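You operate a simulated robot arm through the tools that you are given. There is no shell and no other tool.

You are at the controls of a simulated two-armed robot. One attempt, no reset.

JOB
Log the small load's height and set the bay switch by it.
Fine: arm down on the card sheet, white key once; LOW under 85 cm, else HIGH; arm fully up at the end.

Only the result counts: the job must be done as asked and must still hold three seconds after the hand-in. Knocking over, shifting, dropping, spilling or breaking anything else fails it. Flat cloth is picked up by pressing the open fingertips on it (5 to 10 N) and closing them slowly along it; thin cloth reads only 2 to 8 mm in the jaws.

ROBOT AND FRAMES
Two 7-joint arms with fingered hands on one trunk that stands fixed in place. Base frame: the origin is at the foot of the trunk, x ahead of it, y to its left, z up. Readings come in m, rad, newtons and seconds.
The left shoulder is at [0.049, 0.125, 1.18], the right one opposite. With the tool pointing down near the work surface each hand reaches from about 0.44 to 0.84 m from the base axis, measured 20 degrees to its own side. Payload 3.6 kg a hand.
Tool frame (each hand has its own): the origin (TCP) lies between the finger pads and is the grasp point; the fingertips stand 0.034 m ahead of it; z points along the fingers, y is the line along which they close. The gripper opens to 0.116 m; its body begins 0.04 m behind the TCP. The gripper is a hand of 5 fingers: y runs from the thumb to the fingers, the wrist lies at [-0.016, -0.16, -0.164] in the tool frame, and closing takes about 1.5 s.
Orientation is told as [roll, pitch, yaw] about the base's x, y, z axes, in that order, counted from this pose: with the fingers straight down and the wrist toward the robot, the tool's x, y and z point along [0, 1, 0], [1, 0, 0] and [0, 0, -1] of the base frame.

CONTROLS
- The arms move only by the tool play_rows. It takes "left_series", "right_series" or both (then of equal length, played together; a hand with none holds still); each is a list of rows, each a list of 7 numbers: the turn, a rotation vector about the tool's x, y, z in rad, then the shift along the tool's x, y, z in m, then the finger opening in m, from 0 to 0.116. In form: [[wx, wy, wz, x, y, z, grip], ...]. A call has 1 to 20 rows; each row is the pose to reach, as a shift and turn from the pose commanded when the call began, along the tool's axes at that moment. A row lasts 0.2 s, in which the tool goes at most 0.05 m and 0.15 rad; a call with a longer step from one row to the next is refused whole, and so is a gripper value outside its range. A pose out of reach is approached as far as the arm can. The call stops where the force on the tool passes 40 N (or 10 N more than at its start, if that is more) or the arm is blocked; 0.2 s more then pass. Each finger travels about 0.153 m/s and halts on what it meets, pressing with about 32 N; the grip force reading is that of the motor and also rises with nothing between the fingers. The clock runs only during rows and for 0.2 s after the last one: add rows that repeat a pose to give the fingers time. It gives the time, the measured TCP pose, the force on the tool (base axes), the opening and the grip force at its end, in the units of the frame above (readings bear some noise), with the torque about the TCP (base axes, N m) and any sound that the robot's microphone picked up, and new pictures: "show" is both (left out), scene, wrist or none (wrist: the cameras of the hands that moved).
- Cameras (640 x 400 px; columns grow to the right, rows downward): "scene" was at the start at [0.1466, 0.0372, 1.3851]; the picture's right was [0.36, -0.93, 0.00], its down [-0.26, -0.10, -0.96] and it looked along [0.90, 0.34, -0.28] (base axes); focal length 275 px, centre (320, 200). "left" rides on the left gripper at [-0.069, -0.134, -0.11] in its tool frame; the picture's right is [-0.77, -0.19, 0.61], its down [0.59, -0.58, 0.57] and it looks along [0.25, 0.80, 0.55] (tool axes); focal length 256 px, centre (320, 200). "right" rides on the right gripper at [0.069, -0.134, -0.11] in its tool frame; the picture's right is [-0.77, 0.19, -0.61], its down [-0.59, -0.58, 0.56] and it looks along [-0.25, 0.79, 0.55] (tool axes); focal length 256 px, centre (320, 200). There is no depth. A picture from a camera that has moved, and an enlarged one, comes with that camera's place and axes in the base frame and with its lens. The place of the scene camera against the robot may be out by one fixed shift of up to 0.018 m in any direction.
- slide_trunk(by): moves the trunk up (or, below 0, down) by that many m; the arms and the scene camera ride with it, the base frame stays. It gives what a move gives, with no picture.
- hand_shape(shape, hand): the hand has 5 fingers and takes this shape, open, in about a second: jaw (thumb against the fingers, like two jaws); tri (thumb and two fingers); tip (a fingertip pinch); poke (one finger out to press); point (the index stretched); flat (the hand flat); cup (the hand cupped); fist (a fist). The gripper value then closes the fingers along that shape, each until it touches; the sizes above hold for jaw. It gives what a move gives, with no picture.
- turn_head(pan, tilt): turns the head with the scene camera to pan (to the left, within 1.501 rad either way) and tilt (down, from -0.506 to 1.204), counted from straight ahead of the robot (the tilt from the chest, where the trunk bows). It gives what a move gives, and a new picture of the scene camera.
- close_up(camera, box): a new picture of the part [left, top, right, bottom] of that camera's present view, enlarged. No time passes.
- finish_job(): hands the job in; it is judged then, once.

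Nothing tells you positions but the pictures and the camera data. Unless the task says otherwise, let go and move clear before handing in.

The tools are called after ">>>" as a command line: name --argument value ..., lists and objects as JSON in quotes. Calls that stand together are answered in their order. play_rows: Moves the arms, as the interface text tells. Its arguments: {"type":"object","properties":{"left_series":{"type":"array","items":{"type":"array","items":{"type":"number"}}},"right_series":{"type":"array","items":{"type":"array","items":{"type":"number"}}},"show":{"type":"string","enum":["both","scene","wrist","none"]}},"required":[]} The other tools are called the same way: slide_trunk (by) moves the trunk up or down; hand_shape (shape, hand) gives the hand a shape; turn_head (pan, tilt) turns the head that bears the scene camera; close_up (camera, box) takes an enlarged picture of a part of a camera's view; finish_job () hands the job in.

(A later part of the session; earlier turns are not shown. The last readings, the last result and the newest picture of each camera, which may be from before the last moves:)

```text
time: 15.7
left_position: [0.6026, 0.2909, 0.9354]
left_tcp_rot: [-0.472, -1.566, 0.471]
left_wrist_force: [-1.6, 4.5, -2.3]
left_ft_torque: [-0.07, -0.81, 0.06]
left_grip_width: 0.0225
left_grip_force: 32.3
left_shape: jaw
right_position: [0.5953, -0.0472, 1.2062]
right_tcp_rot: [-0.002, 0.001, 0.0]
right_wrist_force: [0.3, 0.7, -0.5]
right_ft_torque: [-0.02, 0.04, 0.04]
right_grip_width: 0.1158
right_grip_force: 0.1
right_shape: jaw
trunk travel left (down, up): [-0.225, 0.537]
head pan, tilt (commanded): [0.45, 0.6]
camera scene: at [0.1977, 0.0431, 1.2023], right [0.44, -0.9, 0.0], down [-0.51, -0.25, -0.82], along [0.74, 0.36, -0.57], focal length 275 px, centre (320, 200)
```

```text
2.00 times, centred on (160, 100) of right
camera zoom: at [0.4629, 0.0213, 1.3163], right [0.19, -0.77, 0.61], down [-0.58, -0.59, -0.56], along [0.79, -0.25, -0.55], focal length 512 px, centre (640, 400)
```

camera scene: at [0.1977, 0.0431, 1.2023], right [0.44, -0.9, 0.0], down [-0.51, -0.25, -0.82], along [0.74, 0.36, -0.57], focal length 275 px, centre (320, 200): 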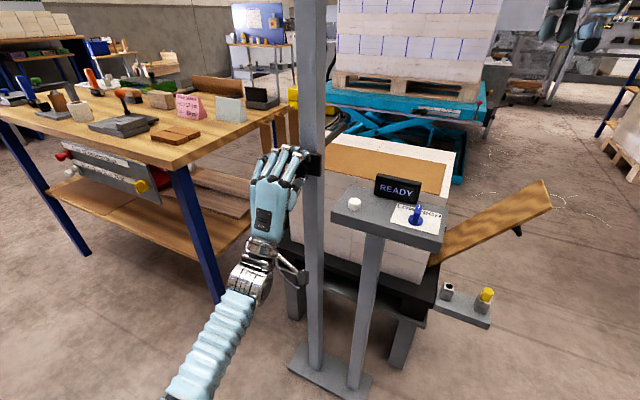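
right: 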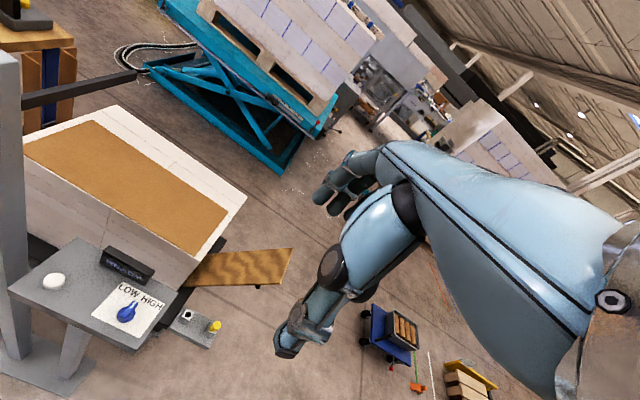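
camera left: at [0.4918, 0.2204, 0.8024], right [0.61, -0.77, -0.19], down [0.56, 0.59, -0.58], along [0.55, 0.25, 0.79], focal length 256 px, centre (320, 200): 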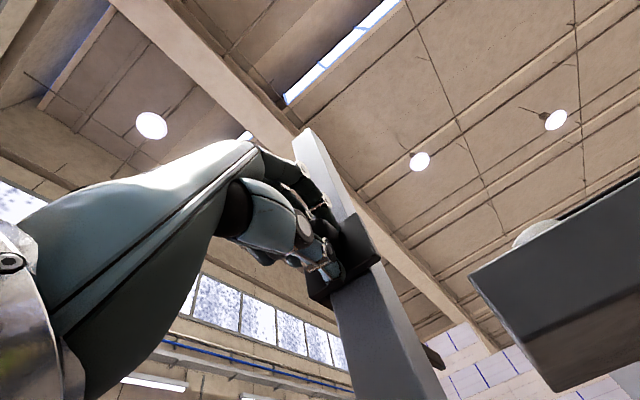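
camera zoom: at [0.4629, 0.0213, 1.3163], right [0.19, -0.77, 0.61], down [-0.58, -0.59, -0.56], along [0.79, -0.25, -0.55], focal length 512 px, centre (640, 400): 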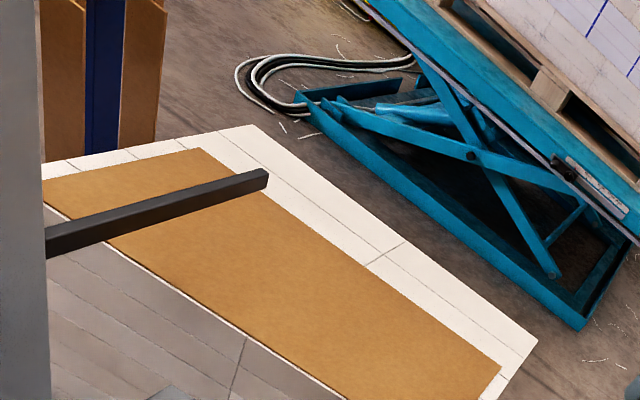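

The arm is now hovering over the sheet with roughly 10 cm to go. I'll go down 6 cm more, then creep.

>>> play_rows --left_series '[[0, 0, 0, 0, -0.015, 0, 0.025], [0, 0, 0, 0, -0.03, 0, 0.025], [0, 0, 0, 0, -0.045, 0, 0.025], [0, 0, 0, 0, -0.06, 0, 0.025]]' --show "scene"

>>> close_up --camera "right" --box '[0, 0, 320, 200]'

>>> close_up --camera "scene" --box '[240, 120, 400, 230]'

```text
time: 16.7
left_position: [0.6042, 0.2909, 0.8764]
left_tcp_rot: [-0.069, -1.567, 0.067]
left_wrist_force: [7.8, 2.6, 0.8]
left_ft_torque: [-0.08, -0.69, 0.04]
left_grip_width: 0.0225
left_grip_force: 31.8
left_shape: jaw
right_position: [0.5981, -0.0482, 1.2056]
right_tcp_rot: [0.001, 0.001, -0.001]
right_wrist_force: [0.9, -0.1, -0.9]
right_ft_torque: [-0.03, 0.0, -0.01]
right_grip_width: 0.1159
right_grip_force: 0.0
right_shape: jaw
trunk travel left (down, up): [-0.225, 0.537]
head pan, tilt (commanded): [0.45, 0.6]
camera scene: at [0.1985, 0.0424, 1.2021], right [0.43, -0.9, 0.0], down [-0.51, -0.25, -0.82], along [0.74, 0.36, -0.57], focal length 275 px, centre (320, 200)
```

scene: 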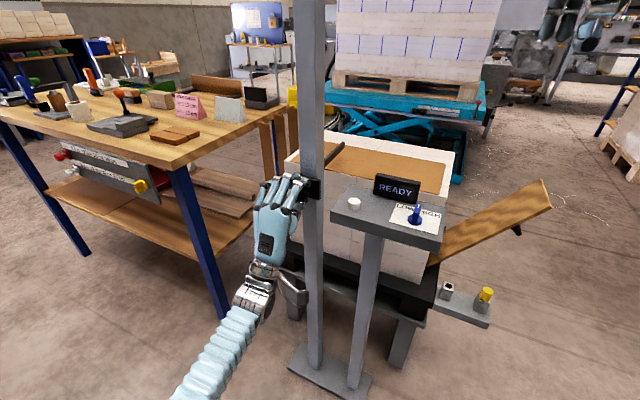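

```text
2.00 times, centred on (160, 100) of right
camera zoom: at [0.4637, 0.0205, 1.3161], right [0.19, -0.77, 0.61], down [-0.58, -0.59, -0.56], along [0.79, -0.25, -0.55], focal length 512 px, centre (640, 400)
```

zoom: 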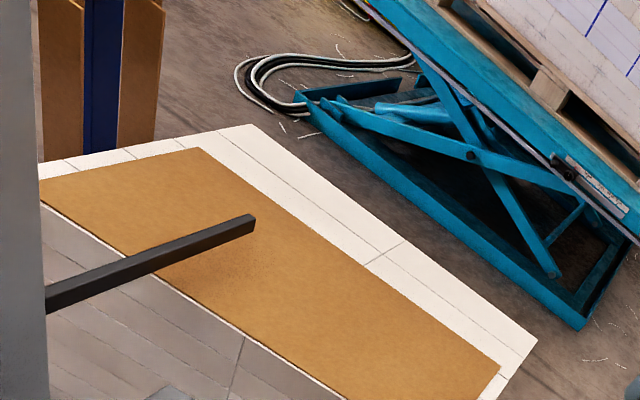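

```text
3.64 times, centred on (320, 175) of scene
camera zoom: at [0.1985, 0.0424, 1.2021], right [0.43, -0.9, 0.0], down [-0.51, -0.25, -0.82], along [0.74, 0.36, -0.57], focal length 1001 px, centre (320, 291)
```

zoom: 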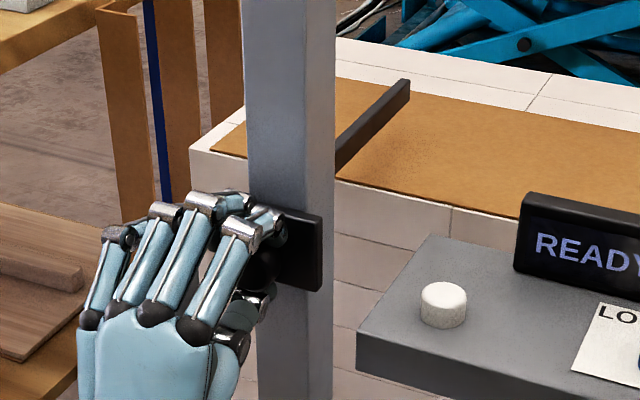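

>>> play_rows --left_series '[[0, 0, 0, 0, -0.004, 0, 0.025], [0, 0, 0, 0, -0.008, 0, 0.025], [0, 0, 0, 0, -0.012, 0, 0.025], [0, 0, 0, 0, -0.016, 0, 0.025], [0, 0, 0, 0, -0.02, 0, 0.025], [0, 0, 0, 0, -0.023, 0, 0.025]]' --show "none"

>>> close_up --camera "right" --box '[0, 50, 200, 200]'

>>> close_up --camera "scene" --box '[280, 120, 380, 200]'

```text
time: 18.1
left_position: [0.6027, 0.29, 0.8526]
left_tcp_rot: [-0.24, -1.568, 0.24]
left_wrist_force: [8.4, 1.3, 1.4]
left_ft_torque: [-0.03, -0.67, 0.0]
left_grip_width: 0.0224
left_grip_force: 32.5
left_shape: jaw
right_position: [0.5988, -0.0491, 1.2056]
right_tcp_rot: [0.001, 0.002, 0.0]
right_wrist_force: [-0.9, -0.6, -0.7]
right_ft_torque: [0.02, -0.01, 0.01]
right_grip_width: 0.1159
right_grip_force: 0.1
right_shape: jaw
trunk travel left (down, up): [-0.225, 0.537]
head pan, tilt (commanded): [0.45, 0.6]
```

```text
2.67 times, centred on (100, 125) of right
camera zoom: at [0.4651, 0.0207, 1.3161], right [0.19, -0.77, 0.61], down [-0.58, -0.59, -0.56], along [0.79, -0.25, -0.56], focal length 683 px, centre (907, 400)
```

zoom: 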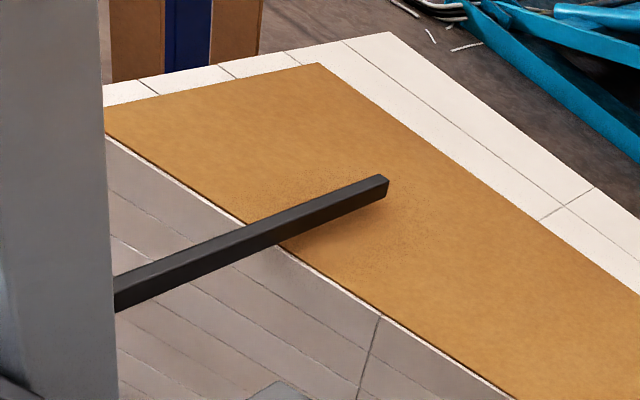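

```text
5.00 times, centred on (330, 160) of scene
camera zoom: at [0.2025, 0.0425, 1.202], right [0.44, -0.9, 0.0], down [-0.51, -0.25, -0.82], along [0.74, 0.36, -0.57], focal length 1376 px, centre (270, 400)
```

zoom: 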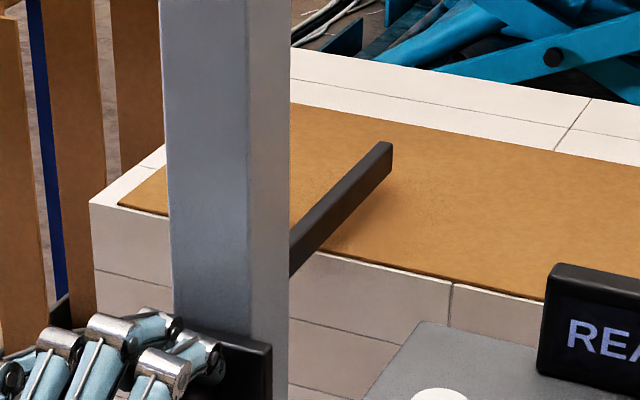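

>>> play_rows --left_series '[[0, 0, 0, 0, -0.003, 0, 0.025], [0, 0, 0, 0, -0.006, 0, 0.025], [0, 0, 0, 0, -0.009, 0, 0.025], [0, 0, 0, 0, -0.012, 0, 0.025]]' --show "none"

>>> close_up --camera "right" --box '[40, 70, 140, 150]'

>>> close_up --camera "scene" --box '[320, 140, 380, 180]'

```text
time: 19.1
left_position: [0.6034, 0.2906, 0.8391]
left_tcp_rot: [-0.144, -1.568, 0.144]
left_wrist_force: [8.8, 1.9, 1.4]
left_ft_torque: [-0.03, -0.68, 0.03]
left_grip_width: 0.0228
left_grip_force: 32.2
left_shape: jaw
right_position: [0.5988, -0.0483, 1.2076]
right_tcp_rot: [0.001, 0.003, -0.002]
right_wrist_force: [0.1, -0.3, -0.4]
right_ft_torque: [0.01, 0.01, -0.02]
right_grip_width: 0.1161
right_grip_force: 0.0
right_shape: jaw
trunk travel left (down, up): [-0.225, 0.537]
head pan, tilt (commanded): [0.45, 0.6]
```

```text
5.00 times, centred on (90, 110) of right
camera zoom: at [0.4651, 0.0204, 1.3165], right [0.19, -0.77, 0.61], down [-0.58, -0.59, -0.56], along [0.79, -0.25, -0.56], focal length 1280 px, centre (1470, 650)
```

zoom: 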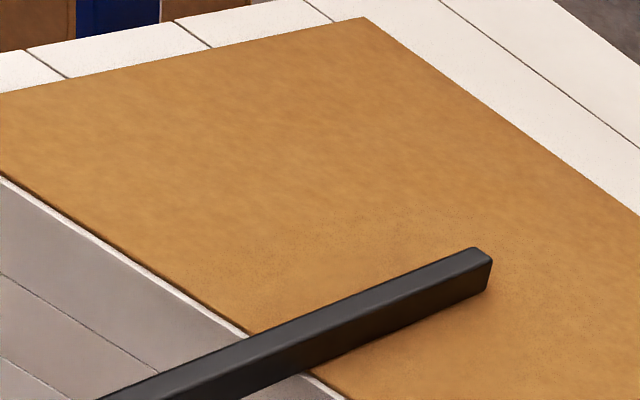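

```text
10.00 times, centred on (350, 160) of scene
camera zoom: at [0.2049, 0.0424, 1.2019], right [0.43, -0.9, 0.0], down [-0.51, -0.25, -0.82], along [0.74, 0.36, -0.57], focal length 2753 px, centre (20, 600)
```

zoom: 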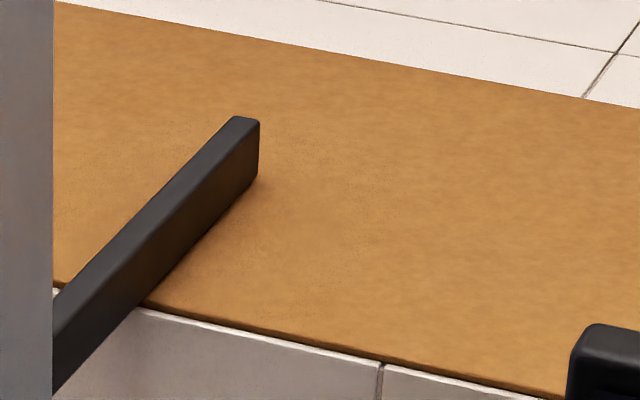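

>>> play_rows --left_series '[[0, 0, 0, 0, -0.002, 0, 0.025], [0, 0, 0, 0, -0.004, 0, 0.025], [0, 0, 0, 0, -0.006, 0, 0.025]]' --show "none"

>>> close_up --camera "right" --box '[60, 90, 140, 150]'

>>> close_up --camera "scene" --box '[320, 140, 380, 180]'

```text
time: 19.9
left_position: [0.6016, 0.2912, 0.837]
left_tcp_rot: [-3.096, -1.569, 3.095]
left_wrist_force: [15.5, 2.7, 13.0]
left_ft_torque: [-0.05, -0.77, 0.04]
left_grip_width: 0.0235
left_grip_force: 31.9
left_shape: jaw
right_position: [0.5983, -0.0486, 1.2071]
right_tcp_rot: [-0.001, 0.002, 0.0]
right_wrist_force: [-0.1, -0.3, -0.2]
right_ft_torque: [-0.03, -0.02, -0.03]
right_grip_width: 0.1159
right_grip_force: 0.0
right_shape: jaw
trunk travel left (down, up): [-0.225, 0.537]
head pan, tilt (commanded): [0.45, 0.6]
```

```text
6.67 times, centred on (100, 120) of right
camera zoom: at [0.4648, 0.0198, 1.3172], right [0.19, -0.77, 0.61], down [-0.58, -0.59, -0.56], along [0.79, -0.25, -0.56], focal length 1707 px, centre (1787, 733)
```

zoom: 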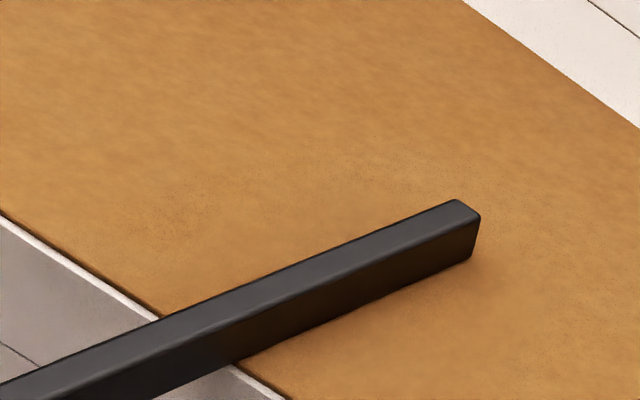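

```text
10.00 times, centred on (350, 160) of scene
camera zoom: at [0.2064, 0.0419, 1.2021], right [0.43, -0.9, 0.0], down [-0.52, -0.25, -0.82], along [0.74, 0.36, -0.57], focal length 2753 px, centre (20, 600)
```

zoom: 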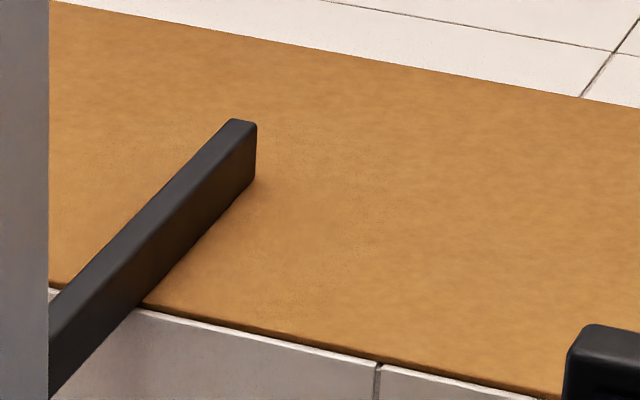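

The tool feels +13 N upward and stopped descending, and the shadow has closed: the arm rests on the sheet. I'll hold it there with the left hand and shape the right hand to poke.

>>> hand_shape --hand "right" --shape "poke"

>>> close_up --camera "right" --box '[0, 0, 640, 400]'

>>> turn_head --pan 0.1 --tilt 0.4

```text
time: 20.8
left_position: [0.6027, 0.2893, 0.8376]
left_tcp_rot: [0.488, -1.57, -0.489]
left_wrist_force: [17.8, 3.0, 18.2]
left_ft_torque: [-0.08, -0.85, 0.11]
left_grip_width: 0.0241
left_grip_force: 32.1
left_shape: jaw
right_position: [0.5978, -0.0477, 1.207]
right_tcp_rot: [0.001, 0.002, 0.0]
right_wrist_force: [-0.2, 1.3, 0.8]
right_ft_torque: [-0.02, -0.02, 0.01]
right_grip_width: 0.0
right_grip_force: 0.1
right_shape: poke
trunk travel left (down, up): [-0.225, 0.537]
head pan, tilt (commanded): [0.45, 0.6]
```

```text
1.00 times, centred on (320, 200) of right (not enlarged: the box is as wide or as high as the picture)
camera zoom: at [0.4648, 0.0197, 1.3172], right [0.19, -0.77, 0.61], down [-0.58, -0.59, -0.56], along [0.79, -0.25, -0.56], focal length 256 px, centre (320, 200)
```

zoom: 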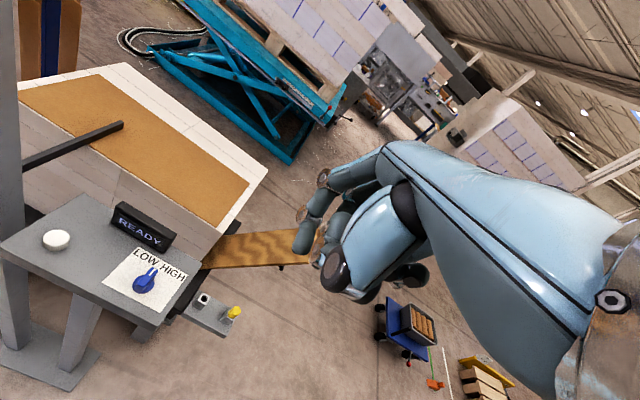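

```text
time: 21.7
left_position: [0.601, 0.2904, 0.8356]
left_tcp_rot: [0.219, -1.57, -0.217]
left_wrist_force: [18.2, 3.4, 19.6]
left_ft_torque: [-0.1, -0.83, 0.15]
left_grip_width: 0.0245
left_grip_force: 32.1
left_shape: jaw
right_position: [0.5987, -0.0487, 1.2076]
right_tcp_rot: [0.001, 0.002, 0.0]
right_wrist_force: [0.3, 0.8, 0.6]
right_ft_torque: [0.0, -0.01, -0.02]
right_grip_width: 0.0
right_grip_force: 0.0
right_shape: poke
trunk travel left (down, up): [-0.225, 0.537]
head pan, tilt (commanded): [0.099, 0.4]
camera scene: at [0.2226, 0.0125, 1.2199], right [0.1, -0.99, 0.0], down [-0.4, -0.04, -0.92], along [0.91, 0.09, -0.4], focal length 275 px, centre (320, 200)
```

scene: 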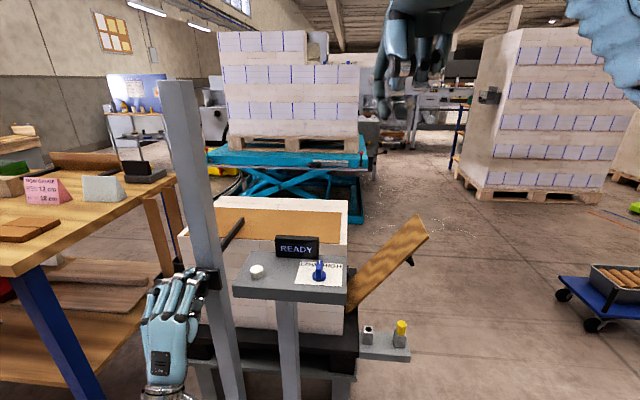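

>>> play_rows --left_series '[[0, 0, 0, 0, 0.002, 0.002, 0.025], [0, 0, 0, 0, 0.002, 0.002, 0.025]]' --show "none"

>>> close_up --camera "scene" --box '[340, 0, 500, 130]'

>>> close_up --camera "right" --box '[260, 130, 460, 310]'

>>> close_up --camera "scene" --box '[130, 190, 350, 330]'

```text
time: 22.3
left_position: [0.6019, 0.2917, 0.8372]
left_tcp_rot: [-0.14, -1.568, 0.14]
left_wrist_force: [13.4, 1.6, 10.4]
left_ft_torque: [-0.04, -0.79, 0.08]
left_grip_width: 0.0244
left_grip_force: 31.9
left_shape: jaw
right_position: [0.596, -0.0475, 1.2068]
right_tcp_rot: [0.0, 0.001, -0.001]
right_wrist_force: [-0.1, -0.5, 0.3]
right_ft_torque: [-0.03, 0.06, -0.01]
right_grip_width: 0.0
right_grip_force: 0.2
right_shape: poke
trunk travel left (down, up): [-0.225, 0.537]
head pan, tilt (commanded): [0.099, 0.4]
```

```text
3.08 times, centred on (420, 65) of scene
camera zoom: at [0.2156, 0.0128, 1.2201], right [0.1, -1.0, 0.0], down [-0.39, -0.04, -0.92], along [0.91, 0.09, -0.39], focal length 847 px, centre (12, 615)
```

zoom: 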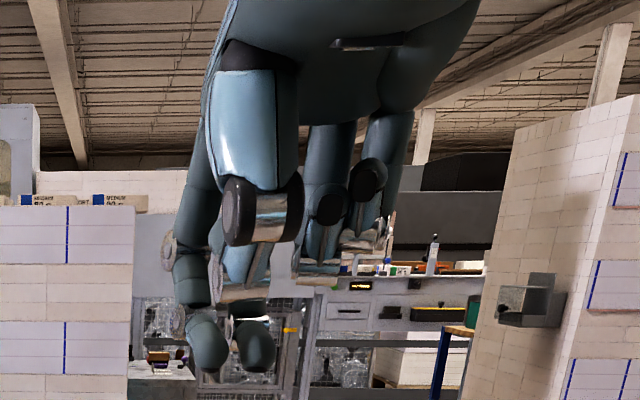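

```text
2.22 times, centred on (360, 220) of right
camera zoom: at [0.4621, 0.02, 1.3173], right [0.19, -0.77, 0.61], down [-0.58, -0.59, -0.57], along [0.79, -0.25, -0.55], focal length 569 px, centre (231, 156)
```

zoom: 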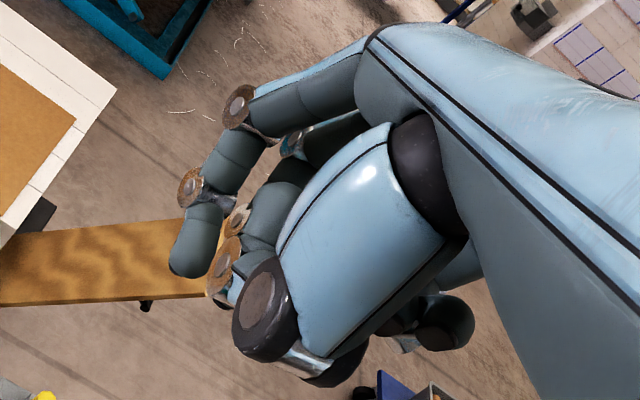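

```text
2.86 times, centred on (240, 260) of scene
camera zoom: at [0.2156, 0.0128, 1.2201], right [0.1, -1.0, 0.0], down [-0.39, -0.04, -0.92], along [0.91, 0.09, -0.39], focal length 787 px, centre (549, 29)
```

zoom: 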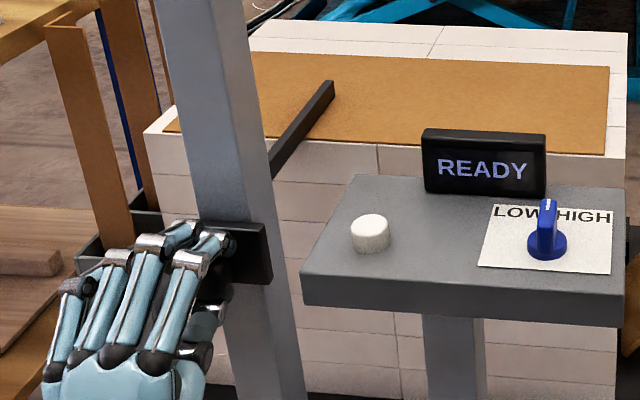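

The poke finger's tip seems to sit close to the tool axis about 3 cm ahead of the TCP. I'll bring the right hand over the white key, staying 8 cm above it, and look.

>>> play_rows --right_series '[[0, 0, 0, 0.03, 0.006, 0.02, 0], [0, 0, 0, 0.06, 0.012, 0.04, 0], [0, 0, 0, 0.09, 0.018, 0.06, 0], [0, 0, 0, 0.12, 0.024, 0.085, 0], [0, 0, 0, 0.15, 0.03, 0.11, 0], [0, 0, 0, 0.18, 0.036, 0.135, 0], [0, 0, 0, 0.205, 0.042, 0.165, 0], [0, 0, 0, 0.227, 0.047, 0.195, 0], [0, 0, 0, 0.227, 0.047, 0.207, 0], [0, 0, 0, 0.227, 0.047, 0.207, 0]]'

>>> turn_head --pan 0.2 --tilt 0.5

```text
time: 24.5
left_position: [0.6034, 0.2915, 0.8371]
left_tcp_rot: [-0.424, -1.572, 0.424]
left_wrist_force: [2.6, -0.2, 6.1]
left_ft_torque: [-0.02, -0.94, -0.05]
left_grip_width: 0.0242
left_grip_force: 32.0
left_shape: jaw
right_position: [0.6451, 0.1795, 0.9973]
right_tcp_rot: [0.0, 0.0, 0.0]
right_wrist_force: [0.0, 0.4, -0.9]
right_ft_torque: [0.01, -0.02, -0.01]
right_grip_width: 0.0001
right_grip_force: 0.1
right_shape: poke
trunk travel left (down, up): [-0.225, 0.537]
head pan, tilt (commanded): [0.099, 0.4]
camera scene: at [0.2098, 0.0129, 1.2206], right [0.1, -1.0, 0.0], down [-0.39, -0.04, -0.92], along [0.92, 0.09, -0.39], focal length 275 px, centre (320, 200)
camera right: at [0.5103, 0.2478, 1.1072], right [0.19, -0.77, 0.61], down [-0.58, -0.59, -0.56], along [0.79, -0.25, -0.55], focal length 256 px, centre (320, 200)
```

scene: 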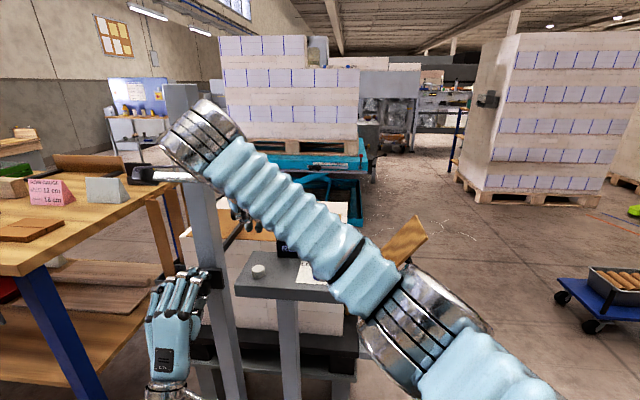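
right: 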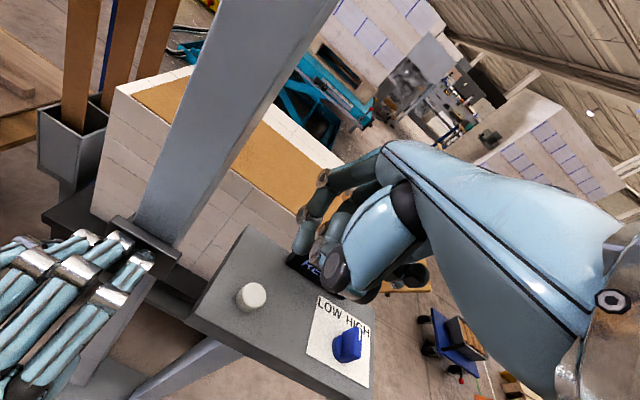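

```text
time: 25.1
left_position: [0.6019, 0.2914, 0.8378]
left_tcp_rot: [-0.323, -1.57, 0.323]
left_wrist_force: [0.8, -0.8, 6.4]
left_ft_torque: [-0.01, -0.93, -0.07]
left_grip_width: 0.0245
left_grip_force: 31.9
left_shape: jaw
right_position: [0.6448, 0.1786, 0.9982]
right_tcp_rot: [0.001, 0.0, -0.001]
right_wrist_force: [0.4, -0.7, -0.3]
right_ft_torque: [0.01, 0.03, -0.03]
right_grip_width: 0.0
right_grip_force: 0.1
right_shape: poke
trunk travel left (down, up): [-0.225, 0.537]
head pan, tilt (commanded): [0.201, 0.499]
camera scene: at [0.2068, 0.0219, 1.2115], right [0.2, -0.98, 0.0], down [-0.47, -0.1, -0.88], along [0.86, 0.17, -0.48], focal length 275 px, centre (320, 200)
```

scene: 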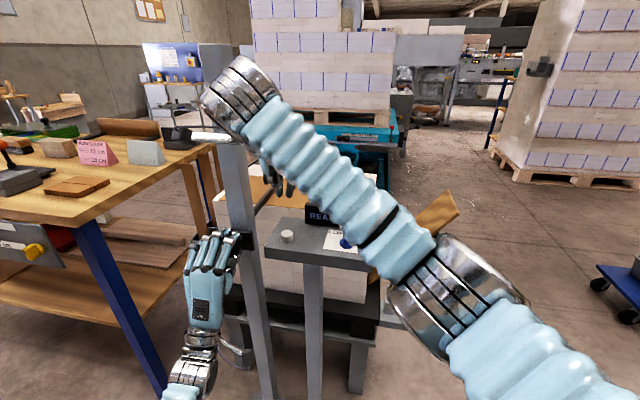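

>>> close_up --camera "right" --box '[200, 150, 420, 390]'

>>> close_up --camera "scene" --box '[210, 140, 390, 270]'

>>> close_up --camera "left" --box '[320, 0, 640, 400]'

```text
1.67 times, centred on (310, 270) of right
camera zoom: at [0.5103, 0.2477, 1.1074], right [0.19, -0.77, 0.61], down [-0.58, -0.59, -0.56], along [0.79, -0.25, -0.55], focal length 427 px, centre (337, 83)
```

zoom: 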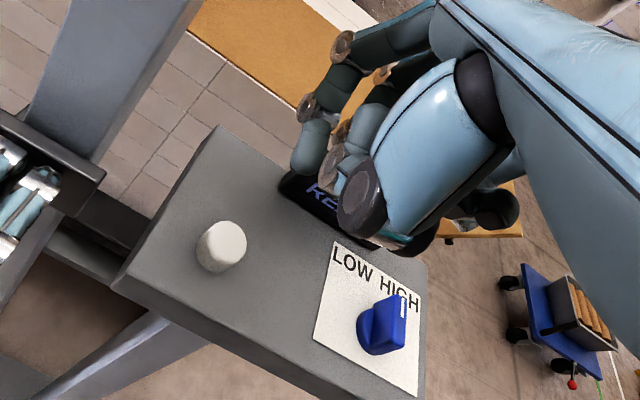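

```text
3.08 times, centred on (300, 205) of scene
camera zoom: at [0.2068, 0.0219, 1.2115], right [0.2, -0.98, 0.0], down [-0.47, -0.1, -0.88], along [0.86, 0.17, -0.48], focal length 847 px, centre (382, 185)
```

zoom: 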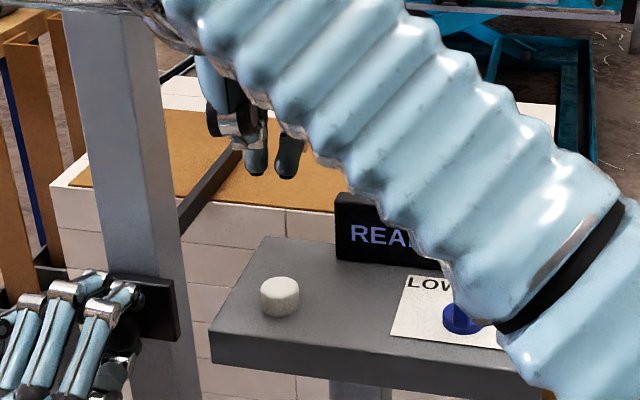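

```text
1.00 times, centred on (480, 200) of left (not enlarged: the box is as wide or as high as the picture)
camera zoom: at [0.4915, 0.2208, 0.7034], right [0.61, -0.77, -0.19], down [0.57, 0.59, -0.58], along [0.55, 0.25, 0.79], focal length 256 px, centre (160, 200)
```

zoom: 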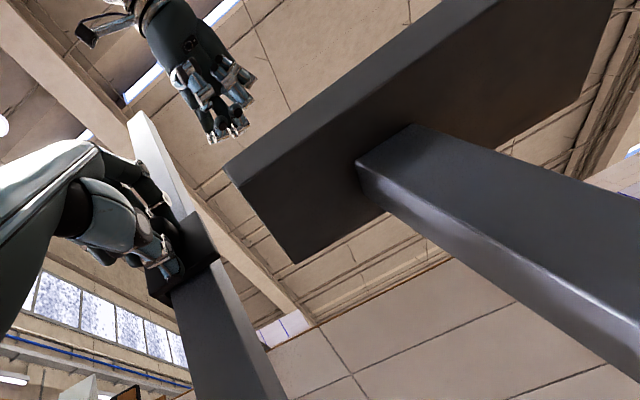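

>>> close_up --camera "left" --box '[310, 40, 450, 150]'

>>> close_up --camera "scene" --box '[250, 155, 320, 205]'

>>> close_up --camera "right" --box '[290, 160, 400, 320]'

```text
3.64 times, centred on (380, 95) of left
camera zoom: at [0.4915, 0.2208, 0.7034], right [0.61, -0.77, -0.19], down [0.57, 0.59, -0.58], along [0.55, 0.25, 0.79], focal length 931 px, centre (102, 582)
```

zoom: 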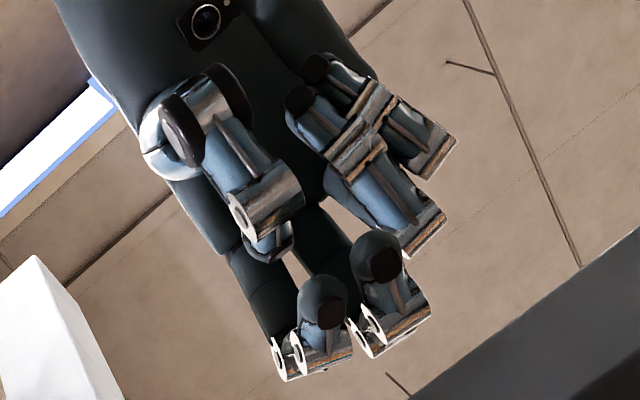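

```text
8.00 times, centred on (285, 180) of scene
camera zoom: at [0.2068, 0.0219, 1.2115], right [0.2, -0.98, 0.0], down [-0.47, -0.1, -0.88], along [0.86, 0.17, -0.48], focal length 2202 px, centre (600, 360)
```

zoom: 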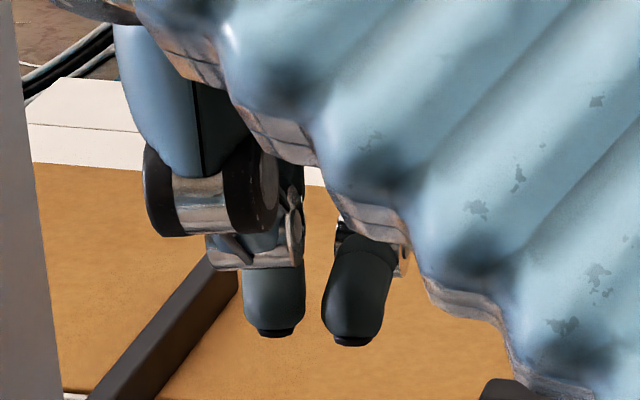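

```text
2.50 times, centred on (345, 240) of right
camera zoom: at [0.5103, 0.2477, 1.1074], right [0.19, -0.77, 0.61], down [-0.58, -0.59, -0.56], along [0.79, -0.25, -0.55], focal length 640 px, centre (258, 100)
```

zoom: 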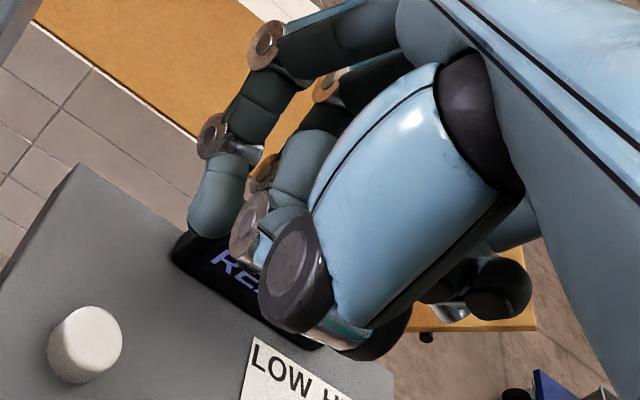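

Triangulating from three cameras, two fingertips extend down at about [0.643, 0.17–0.19, 0.962], straddling the key's centre, and the key is wide enough for both. I'll refresh the light left-hand pressure and lower the right hand to about 2 cm above the key.

>>> play_rows --left_series '[[0, 0, 0, 0, -0.001, 0, 0.025], [0, 0, 0, 0, -0.001, 0, 0.025], [0, 0, 0, 0, -0.001, 0, 0.025], [0, 0, 0, 0, -0.001, 0, 0.025], [0, 0, 0, 0, -0.001, 0, 0.025]]' --right_series '[[0, 0, 0, 0.0, -0.001, 0.015, 0], [0, 0, 0, 0.001, -0.002, 0.03, 0], [0, 0, 0, 0.001, -0.002, 0.045, 0], [0, 0, 0, 0.001, -0.002, 0.06, 0], [0, 0, 0, 0.001, -0.002, 0.06, 0]]'

>>> close_up --camera "right" --box '[230, 160, 400, 320]'

>>> close_up --camera "scene" --box '[220, 160, 360, 250]'

>>> close_up --camera "left" --box '[310, 40, 450, 190]'

```text
time: 26.3
left_position: [0.6023, 0.2915, 0.8363]
left_tcp_rot: [3.105, -1.569, -3.104]
left_wrist_force: [2.4, 0.4, 14.4]
left_ft_torque: [-0.02, -1.01, -0.04]
left_grip_width: 0.0242
left_grip_force: 31.7
left_shape: jaw
right_position: [0.6417, 0.1808, 0.9391]
right_tcp_rot: [0.0, 0.001, 0.001]
right_wrist_force: [0.5, 0.0, 0.0]
right_ft_torque: [-0.02, 0.01, -0.01]
right_grip_width: 0.0001
right_grip_force: 0.0
right_shape: poke
trunk travel left (down, up): [-0.225, 0.537]
head pan, tilt (commanded): [0.201, 0.499]
camera scene: at [0.2062, 0.0216, 1.2116], right [0.2, -0.98, 0.0], down [-0.47, -0.1, -0.88], along [0.86, 0.17, -0.48], focal length 275 px, centre (320, 200)
camera right: at [0.5081, 0.25, 1.0489], right [0.19, -0.77, 0.61], down [-0.58, -0.59, -0.57], along [0.8, -0.25, -0.55], focal length 256 px, centre (320, 200)
camera left: at [0.4918, 0.2208, 0.7029], right [0.61, -0.77, -0.19], down [0.57, 0.59, -0.58], along [0.55, 0.25, 0.8], focal length 256 px, centre (320, 200)
```

scene: 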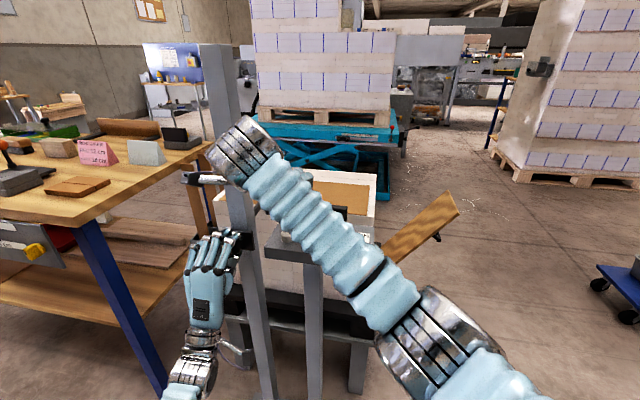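
right: 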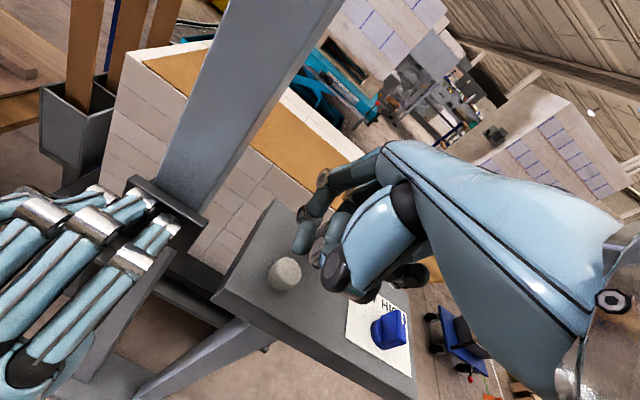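
left: 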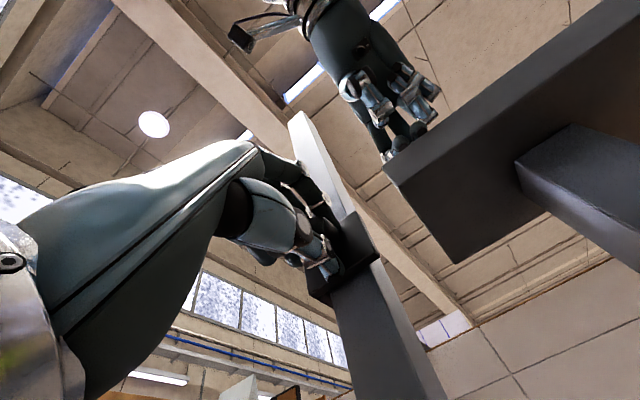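

```text
2.50 times, centred on (315, 240) of right
camera zoom: at [0.5081, 0.25, 1.0489], right [0.19, -0.77, 0.61], down [-0.58, -0.59, -0.57], along [0.8, -0.25, -0.55], focal length 640 px, centre (332, 100)
```

zoom: 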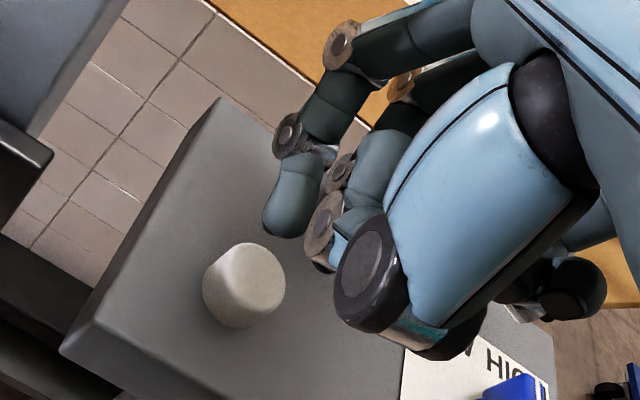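

```text
4.44 times, centred on (290, 205) of scene
camera zoom: at [0.2062, 0.0216, 1.2116], right [0.2, -0.98, 0.0], down [-0.47, -0.1, -0.88], along [0.86, 0.17, -0.48], focal length 1224 px, centre (453, 178)
```

zoom: 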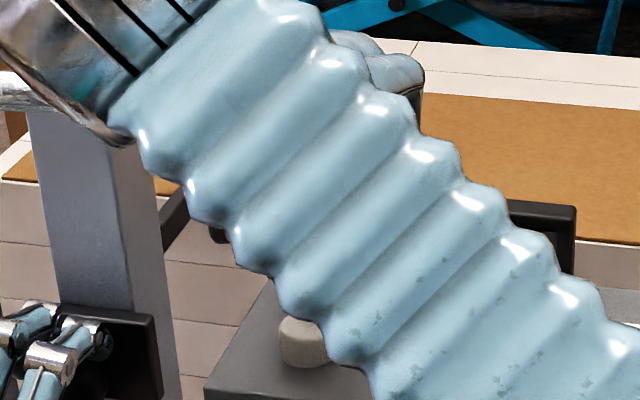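

```text
2.67 times, centred on (380, 115) of left
camera zoom: at [0.4918, 0.2208, 0.7029], right [0.61, -0.77, -0.19], down [0.57, 0.59, -0.58], along [0.55, 0.25, 0.8], focal length 683 px, centre (160, 427)
```

zoom: 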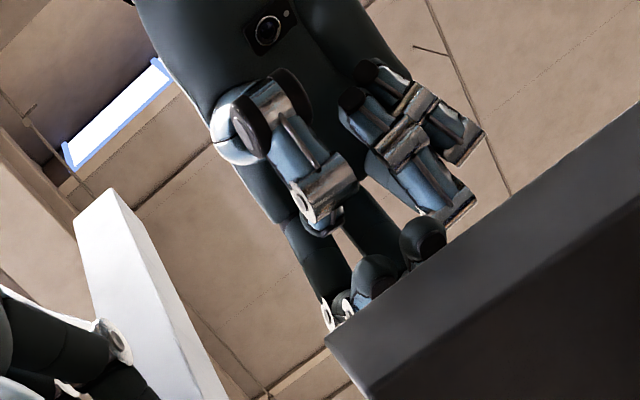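

Aligned: key centre ≈[0.642, 0.181], TCP [0.642, 0.181]. I'll descend the last bit slowly, watching force.

>>> play_rows --right_series '[[0, 0, 0, 0, 0, 0.006, 0], [0, 0, 0, 0, 0, 0.011, 0], [0, 0, 0, 0, 0, 0.015, 0], [0, 0, 0, 0, 0, 0.018, 0], [0, 0, 0, 0, 0, 0.02, 0]]' --show "wrist"

>>> close_up --camera "right" --box '[230, 160, 400, 320]'

```text
time: 27.5
left_position: [0.6024, 0.2914, 0.836]
left_tcp_rot: [-3.116, -1.569, 3.112]
left_wrist_force: [3.2, 1.4, 16.1]
left_ft_torque: [-0.05, -0.98, 0.02]
left_grip_width: 0.0245
left_grip_force: 32.1
left_shape: jaw
right_position: [0.6423, 0.1808, 0.9214]
right_tcp_rot: [0.0, 0.0, 0.0]
right_wrist_force: [-0.3, -0.8, 0.8]
right_ft_torque: [0.01, 0.02, -0.05]
right_grip_width: 0.0002
right_grip_force: 0.1
right_shape: poke
trunk travel left (down, up): [-0.225, 0.537]
head pan, tilt (commanded): [0.201, 0.499]
camera right: at [0.5075, 0.2483, 1.0303], right [0.19, -0.77, 0.61], down [-0.58, -0.59, -0.57], along [0.8, -0.25, -0.55], focal length 256 px, centre (320, 200)
```

right: 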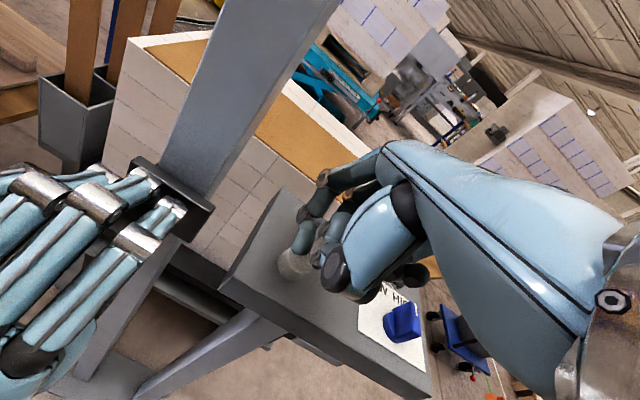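

```text
2.50 times, centred on (315, 240) of right
camera zoom: at [0.5075, 0.2483, 1.0303], right [0.19, -0.77, 0.61], down [-0.58, -0.59, -0.57], along [0.8, -0.25, -0.55], focal length 640 px, centre (332, 100)
```

zoom: 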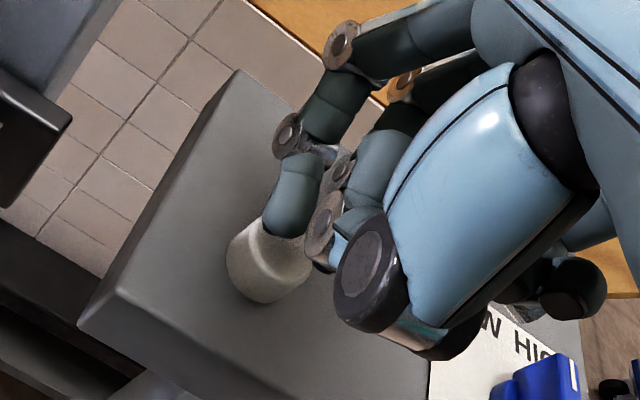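

>>> play_rows --right_series '[[0, 0, 0, 0, 0, 0.002, 0], [0, 0, 0, 0, 0, 0.004, 0], [0, 0, 0, 0, 0, 0.006, 0]]' --show "scene"

>>> close_up --camera "right" --box '[230, 160, 400, 320]'

```text
time: 28.3
left_position: [0.6021, 0.2913, 0.8366]
left_tcp_rot: [-3.088, -1.57, 3.086]
left_wrist_force: [4.8, 1.5, 16.1]
left_ft_torque: [-0.01, -0.96, 0.06]
left_grip_width: 0.0248
left_grip_force: 32.5
left_shape: jaw
right_position: [0.6402, 0.1798, 0.9155]
right_tcp_rot: [-0.001, 0.001, 0.0]
right_wrist_force: [0.5, 0.3, -0.4]
right_ft_torque: [-0.01, 0.0, 0.04]
right_grip_width: 0.0001
right_grip_force: 0.0
right_shape: poke
trunk travel left (down, up): [-0.225, 0.537]
head pan, tilt (commanded): [0.201, 0.499]
camera scene: at [0.2062, 0.0217, 1.2116], right [0.2, -0.98, 0.0], down [-0.47, -0.1, -0.88], along [0.86, 0.17, -0.48], focal length 275 px, centre (320, 200)
```

scene: 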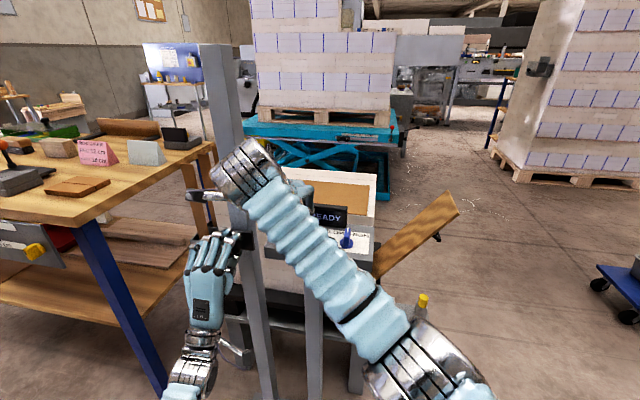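

```text
2.50 times, centred on (315, 240) of right
camera zoom: at [0.5062, 0.2483, 1.0246], right [0.19, -0.77, 0.61], down [-0.58, -0.59, -0.57], along [0.8, -0.25, -0.55], focal length 640 px, centre (332, 100)
```

zoom: 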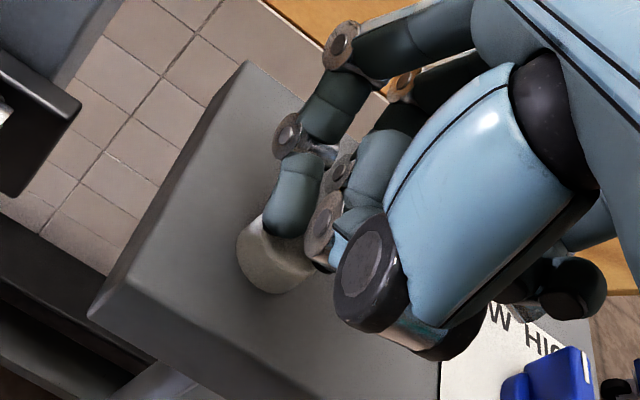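

Still READY and no force yet. Continuing down in 2 mm steps.

>>> play_rows --right_series '[[0, 0, 0, 0, 0, 0.002, 0], [0, 0, 0, 0, 0, 0.004, 0]]' --show "scene"

>>> close_up --camera "scene" --box '[240, 170, 400, 260]'

>>> close_up --camera "right" --box '[230, 160, 400, 320]'

```text
time: 28.9
left_position: [0.6015, 0.2911, 0.8363]
left_tcp_rot: [-3.064, -1.569, 3.064]
left_wrist_force: [4.4, 1.5, 16.1]
left_ft_torque: [-0.06, -0.97, 0.06]
left_grip_width: 0.0247
left_grip_force: 32.2
left_shape: jaw
right_position: [0.6404, 0.1805, 0.9102]
right_tcp_rot: [0.001, 0.0, -0.001]
right_wrist_force: [-0.1, 0.8, 0.5]
right_ft_torque: [0.01, 0.01, -0.01]
right_grip_width: 0.0
right_grip_force: 0.2
right_shape: poke
trunk travel left (down, up): [-0.225, 0.537]
head pan, tilt (commanded): [0.201, 0.499]
camera scene: at [0.2061, 0.0217, 1.2116], right [0.2, -0.98, 0.0], down [-0.47, -0.1, -0.88], along [0.86, 0.17, -0.48], focal length 275 px, centre (320, 200)
```

scene: 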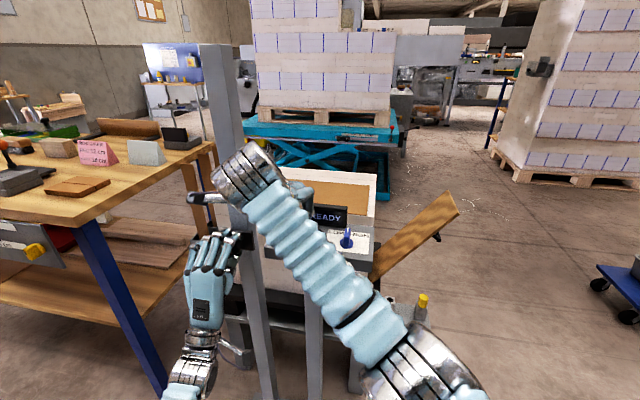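

```text
4.00 times, centred on (320, 215) of scene
camera zoom: at [0.2061, 0.0217, 1.2116], right [0.2, -0.98, 0.0], down [-0.47, -0.1, -0.88], along [0.86, 0.17, -0.48], focal length 1101 px, centre (320, 140)
```

zoom: 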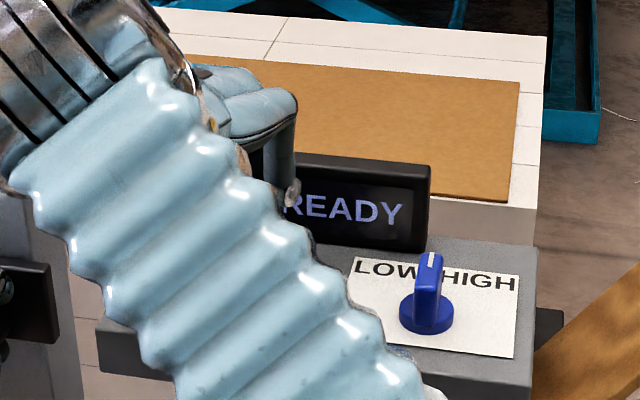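

```text
2.50 times, centred on (315, 240) of right
camera zoom: at [0.5072, 0.2485, 1.0202], right [0.19, -0.77, 0.61], down [-0.58, -0.59, -0.57], along [0.8, -0.25, -0.55], focal length 640 px, centre (332, 100)
```

zoom: 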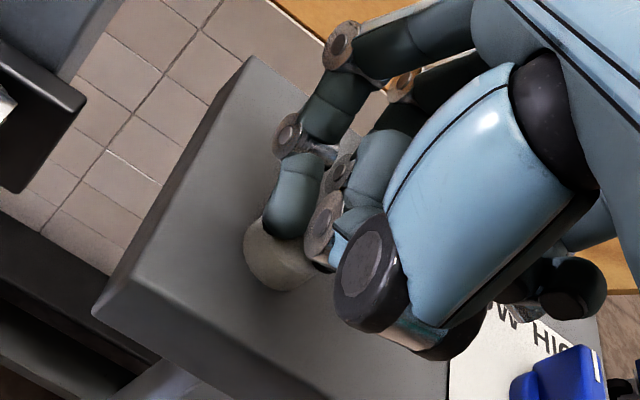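

>>> play_rows --right_series '[[0, 0, 0, 0, 0, 0.002, 0], [0, 0, 0, 0, 0, 0.004, 0]]' --show "none"

>>> close_up --camera "scene" --box '[240, 170, 400, 260]'

>>> close_up --camera "right" --box '[230, 160, 400, 320]'

```text
time: 29.5
left_position: [0.6028, 0.2898, 0.8371]
left_tcp_rot: [-3.015, -1.569, 3.013]
left_wrist_force: [4.9, 2.1, 15.9]
left_ft_torque: [-0.03, -0.94, 0.05]
left_grip_width: 0.0246
left_grip_force: 32.5
left_shape: jaw
right_position: [0.6411, 0.1794, 0.9066]
right_tcp_rot: [-0.002, 0.002, -0.001]
right_wrist_force: [-1.0, -0.3, 2.3]
right_ft_torque: [0.01, 0.02, 0.02]
right_grip_width: 0.0
right_grip_force: 0.0
right_shape: poke
trunk travel left (down, up): [-0.225, 0.537]
head pan, tilt (commanded): [0.201, 0.499]
heard: click
```

```text
4.00 times, centred on (320, 215) of scene
camera zoom: at [0.2061, 0.0216, 1.2117], right [0.2, -0.98, 0.0], down [-0.47, -0.1, -0.88], along [0.86, 0.17, -0.48], focal length 1101 px, centre (320, 140)
```

zoom: 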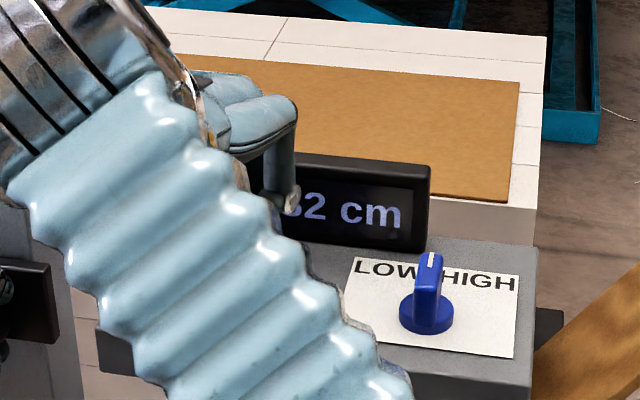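

```text
2.50 times, centred on (315, 240) of right
camera zoom: at [0.5072, 0.2486, 1.0165], right [0.19, -0.77, 0.61], down [-0.58, -0.59, -0.57], along [0.8, -0.25, -0.55], focal length 640 px, centre (332, 100)
```

zoom: 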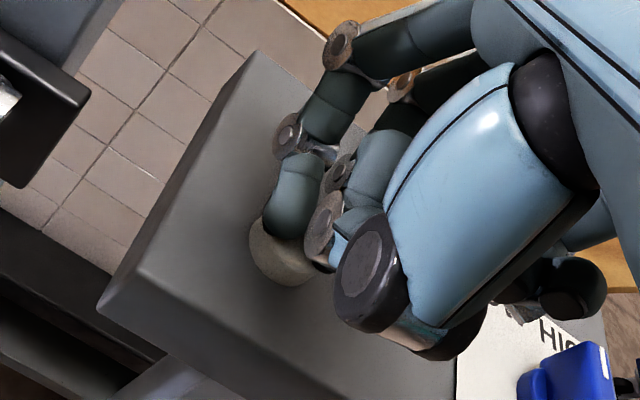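

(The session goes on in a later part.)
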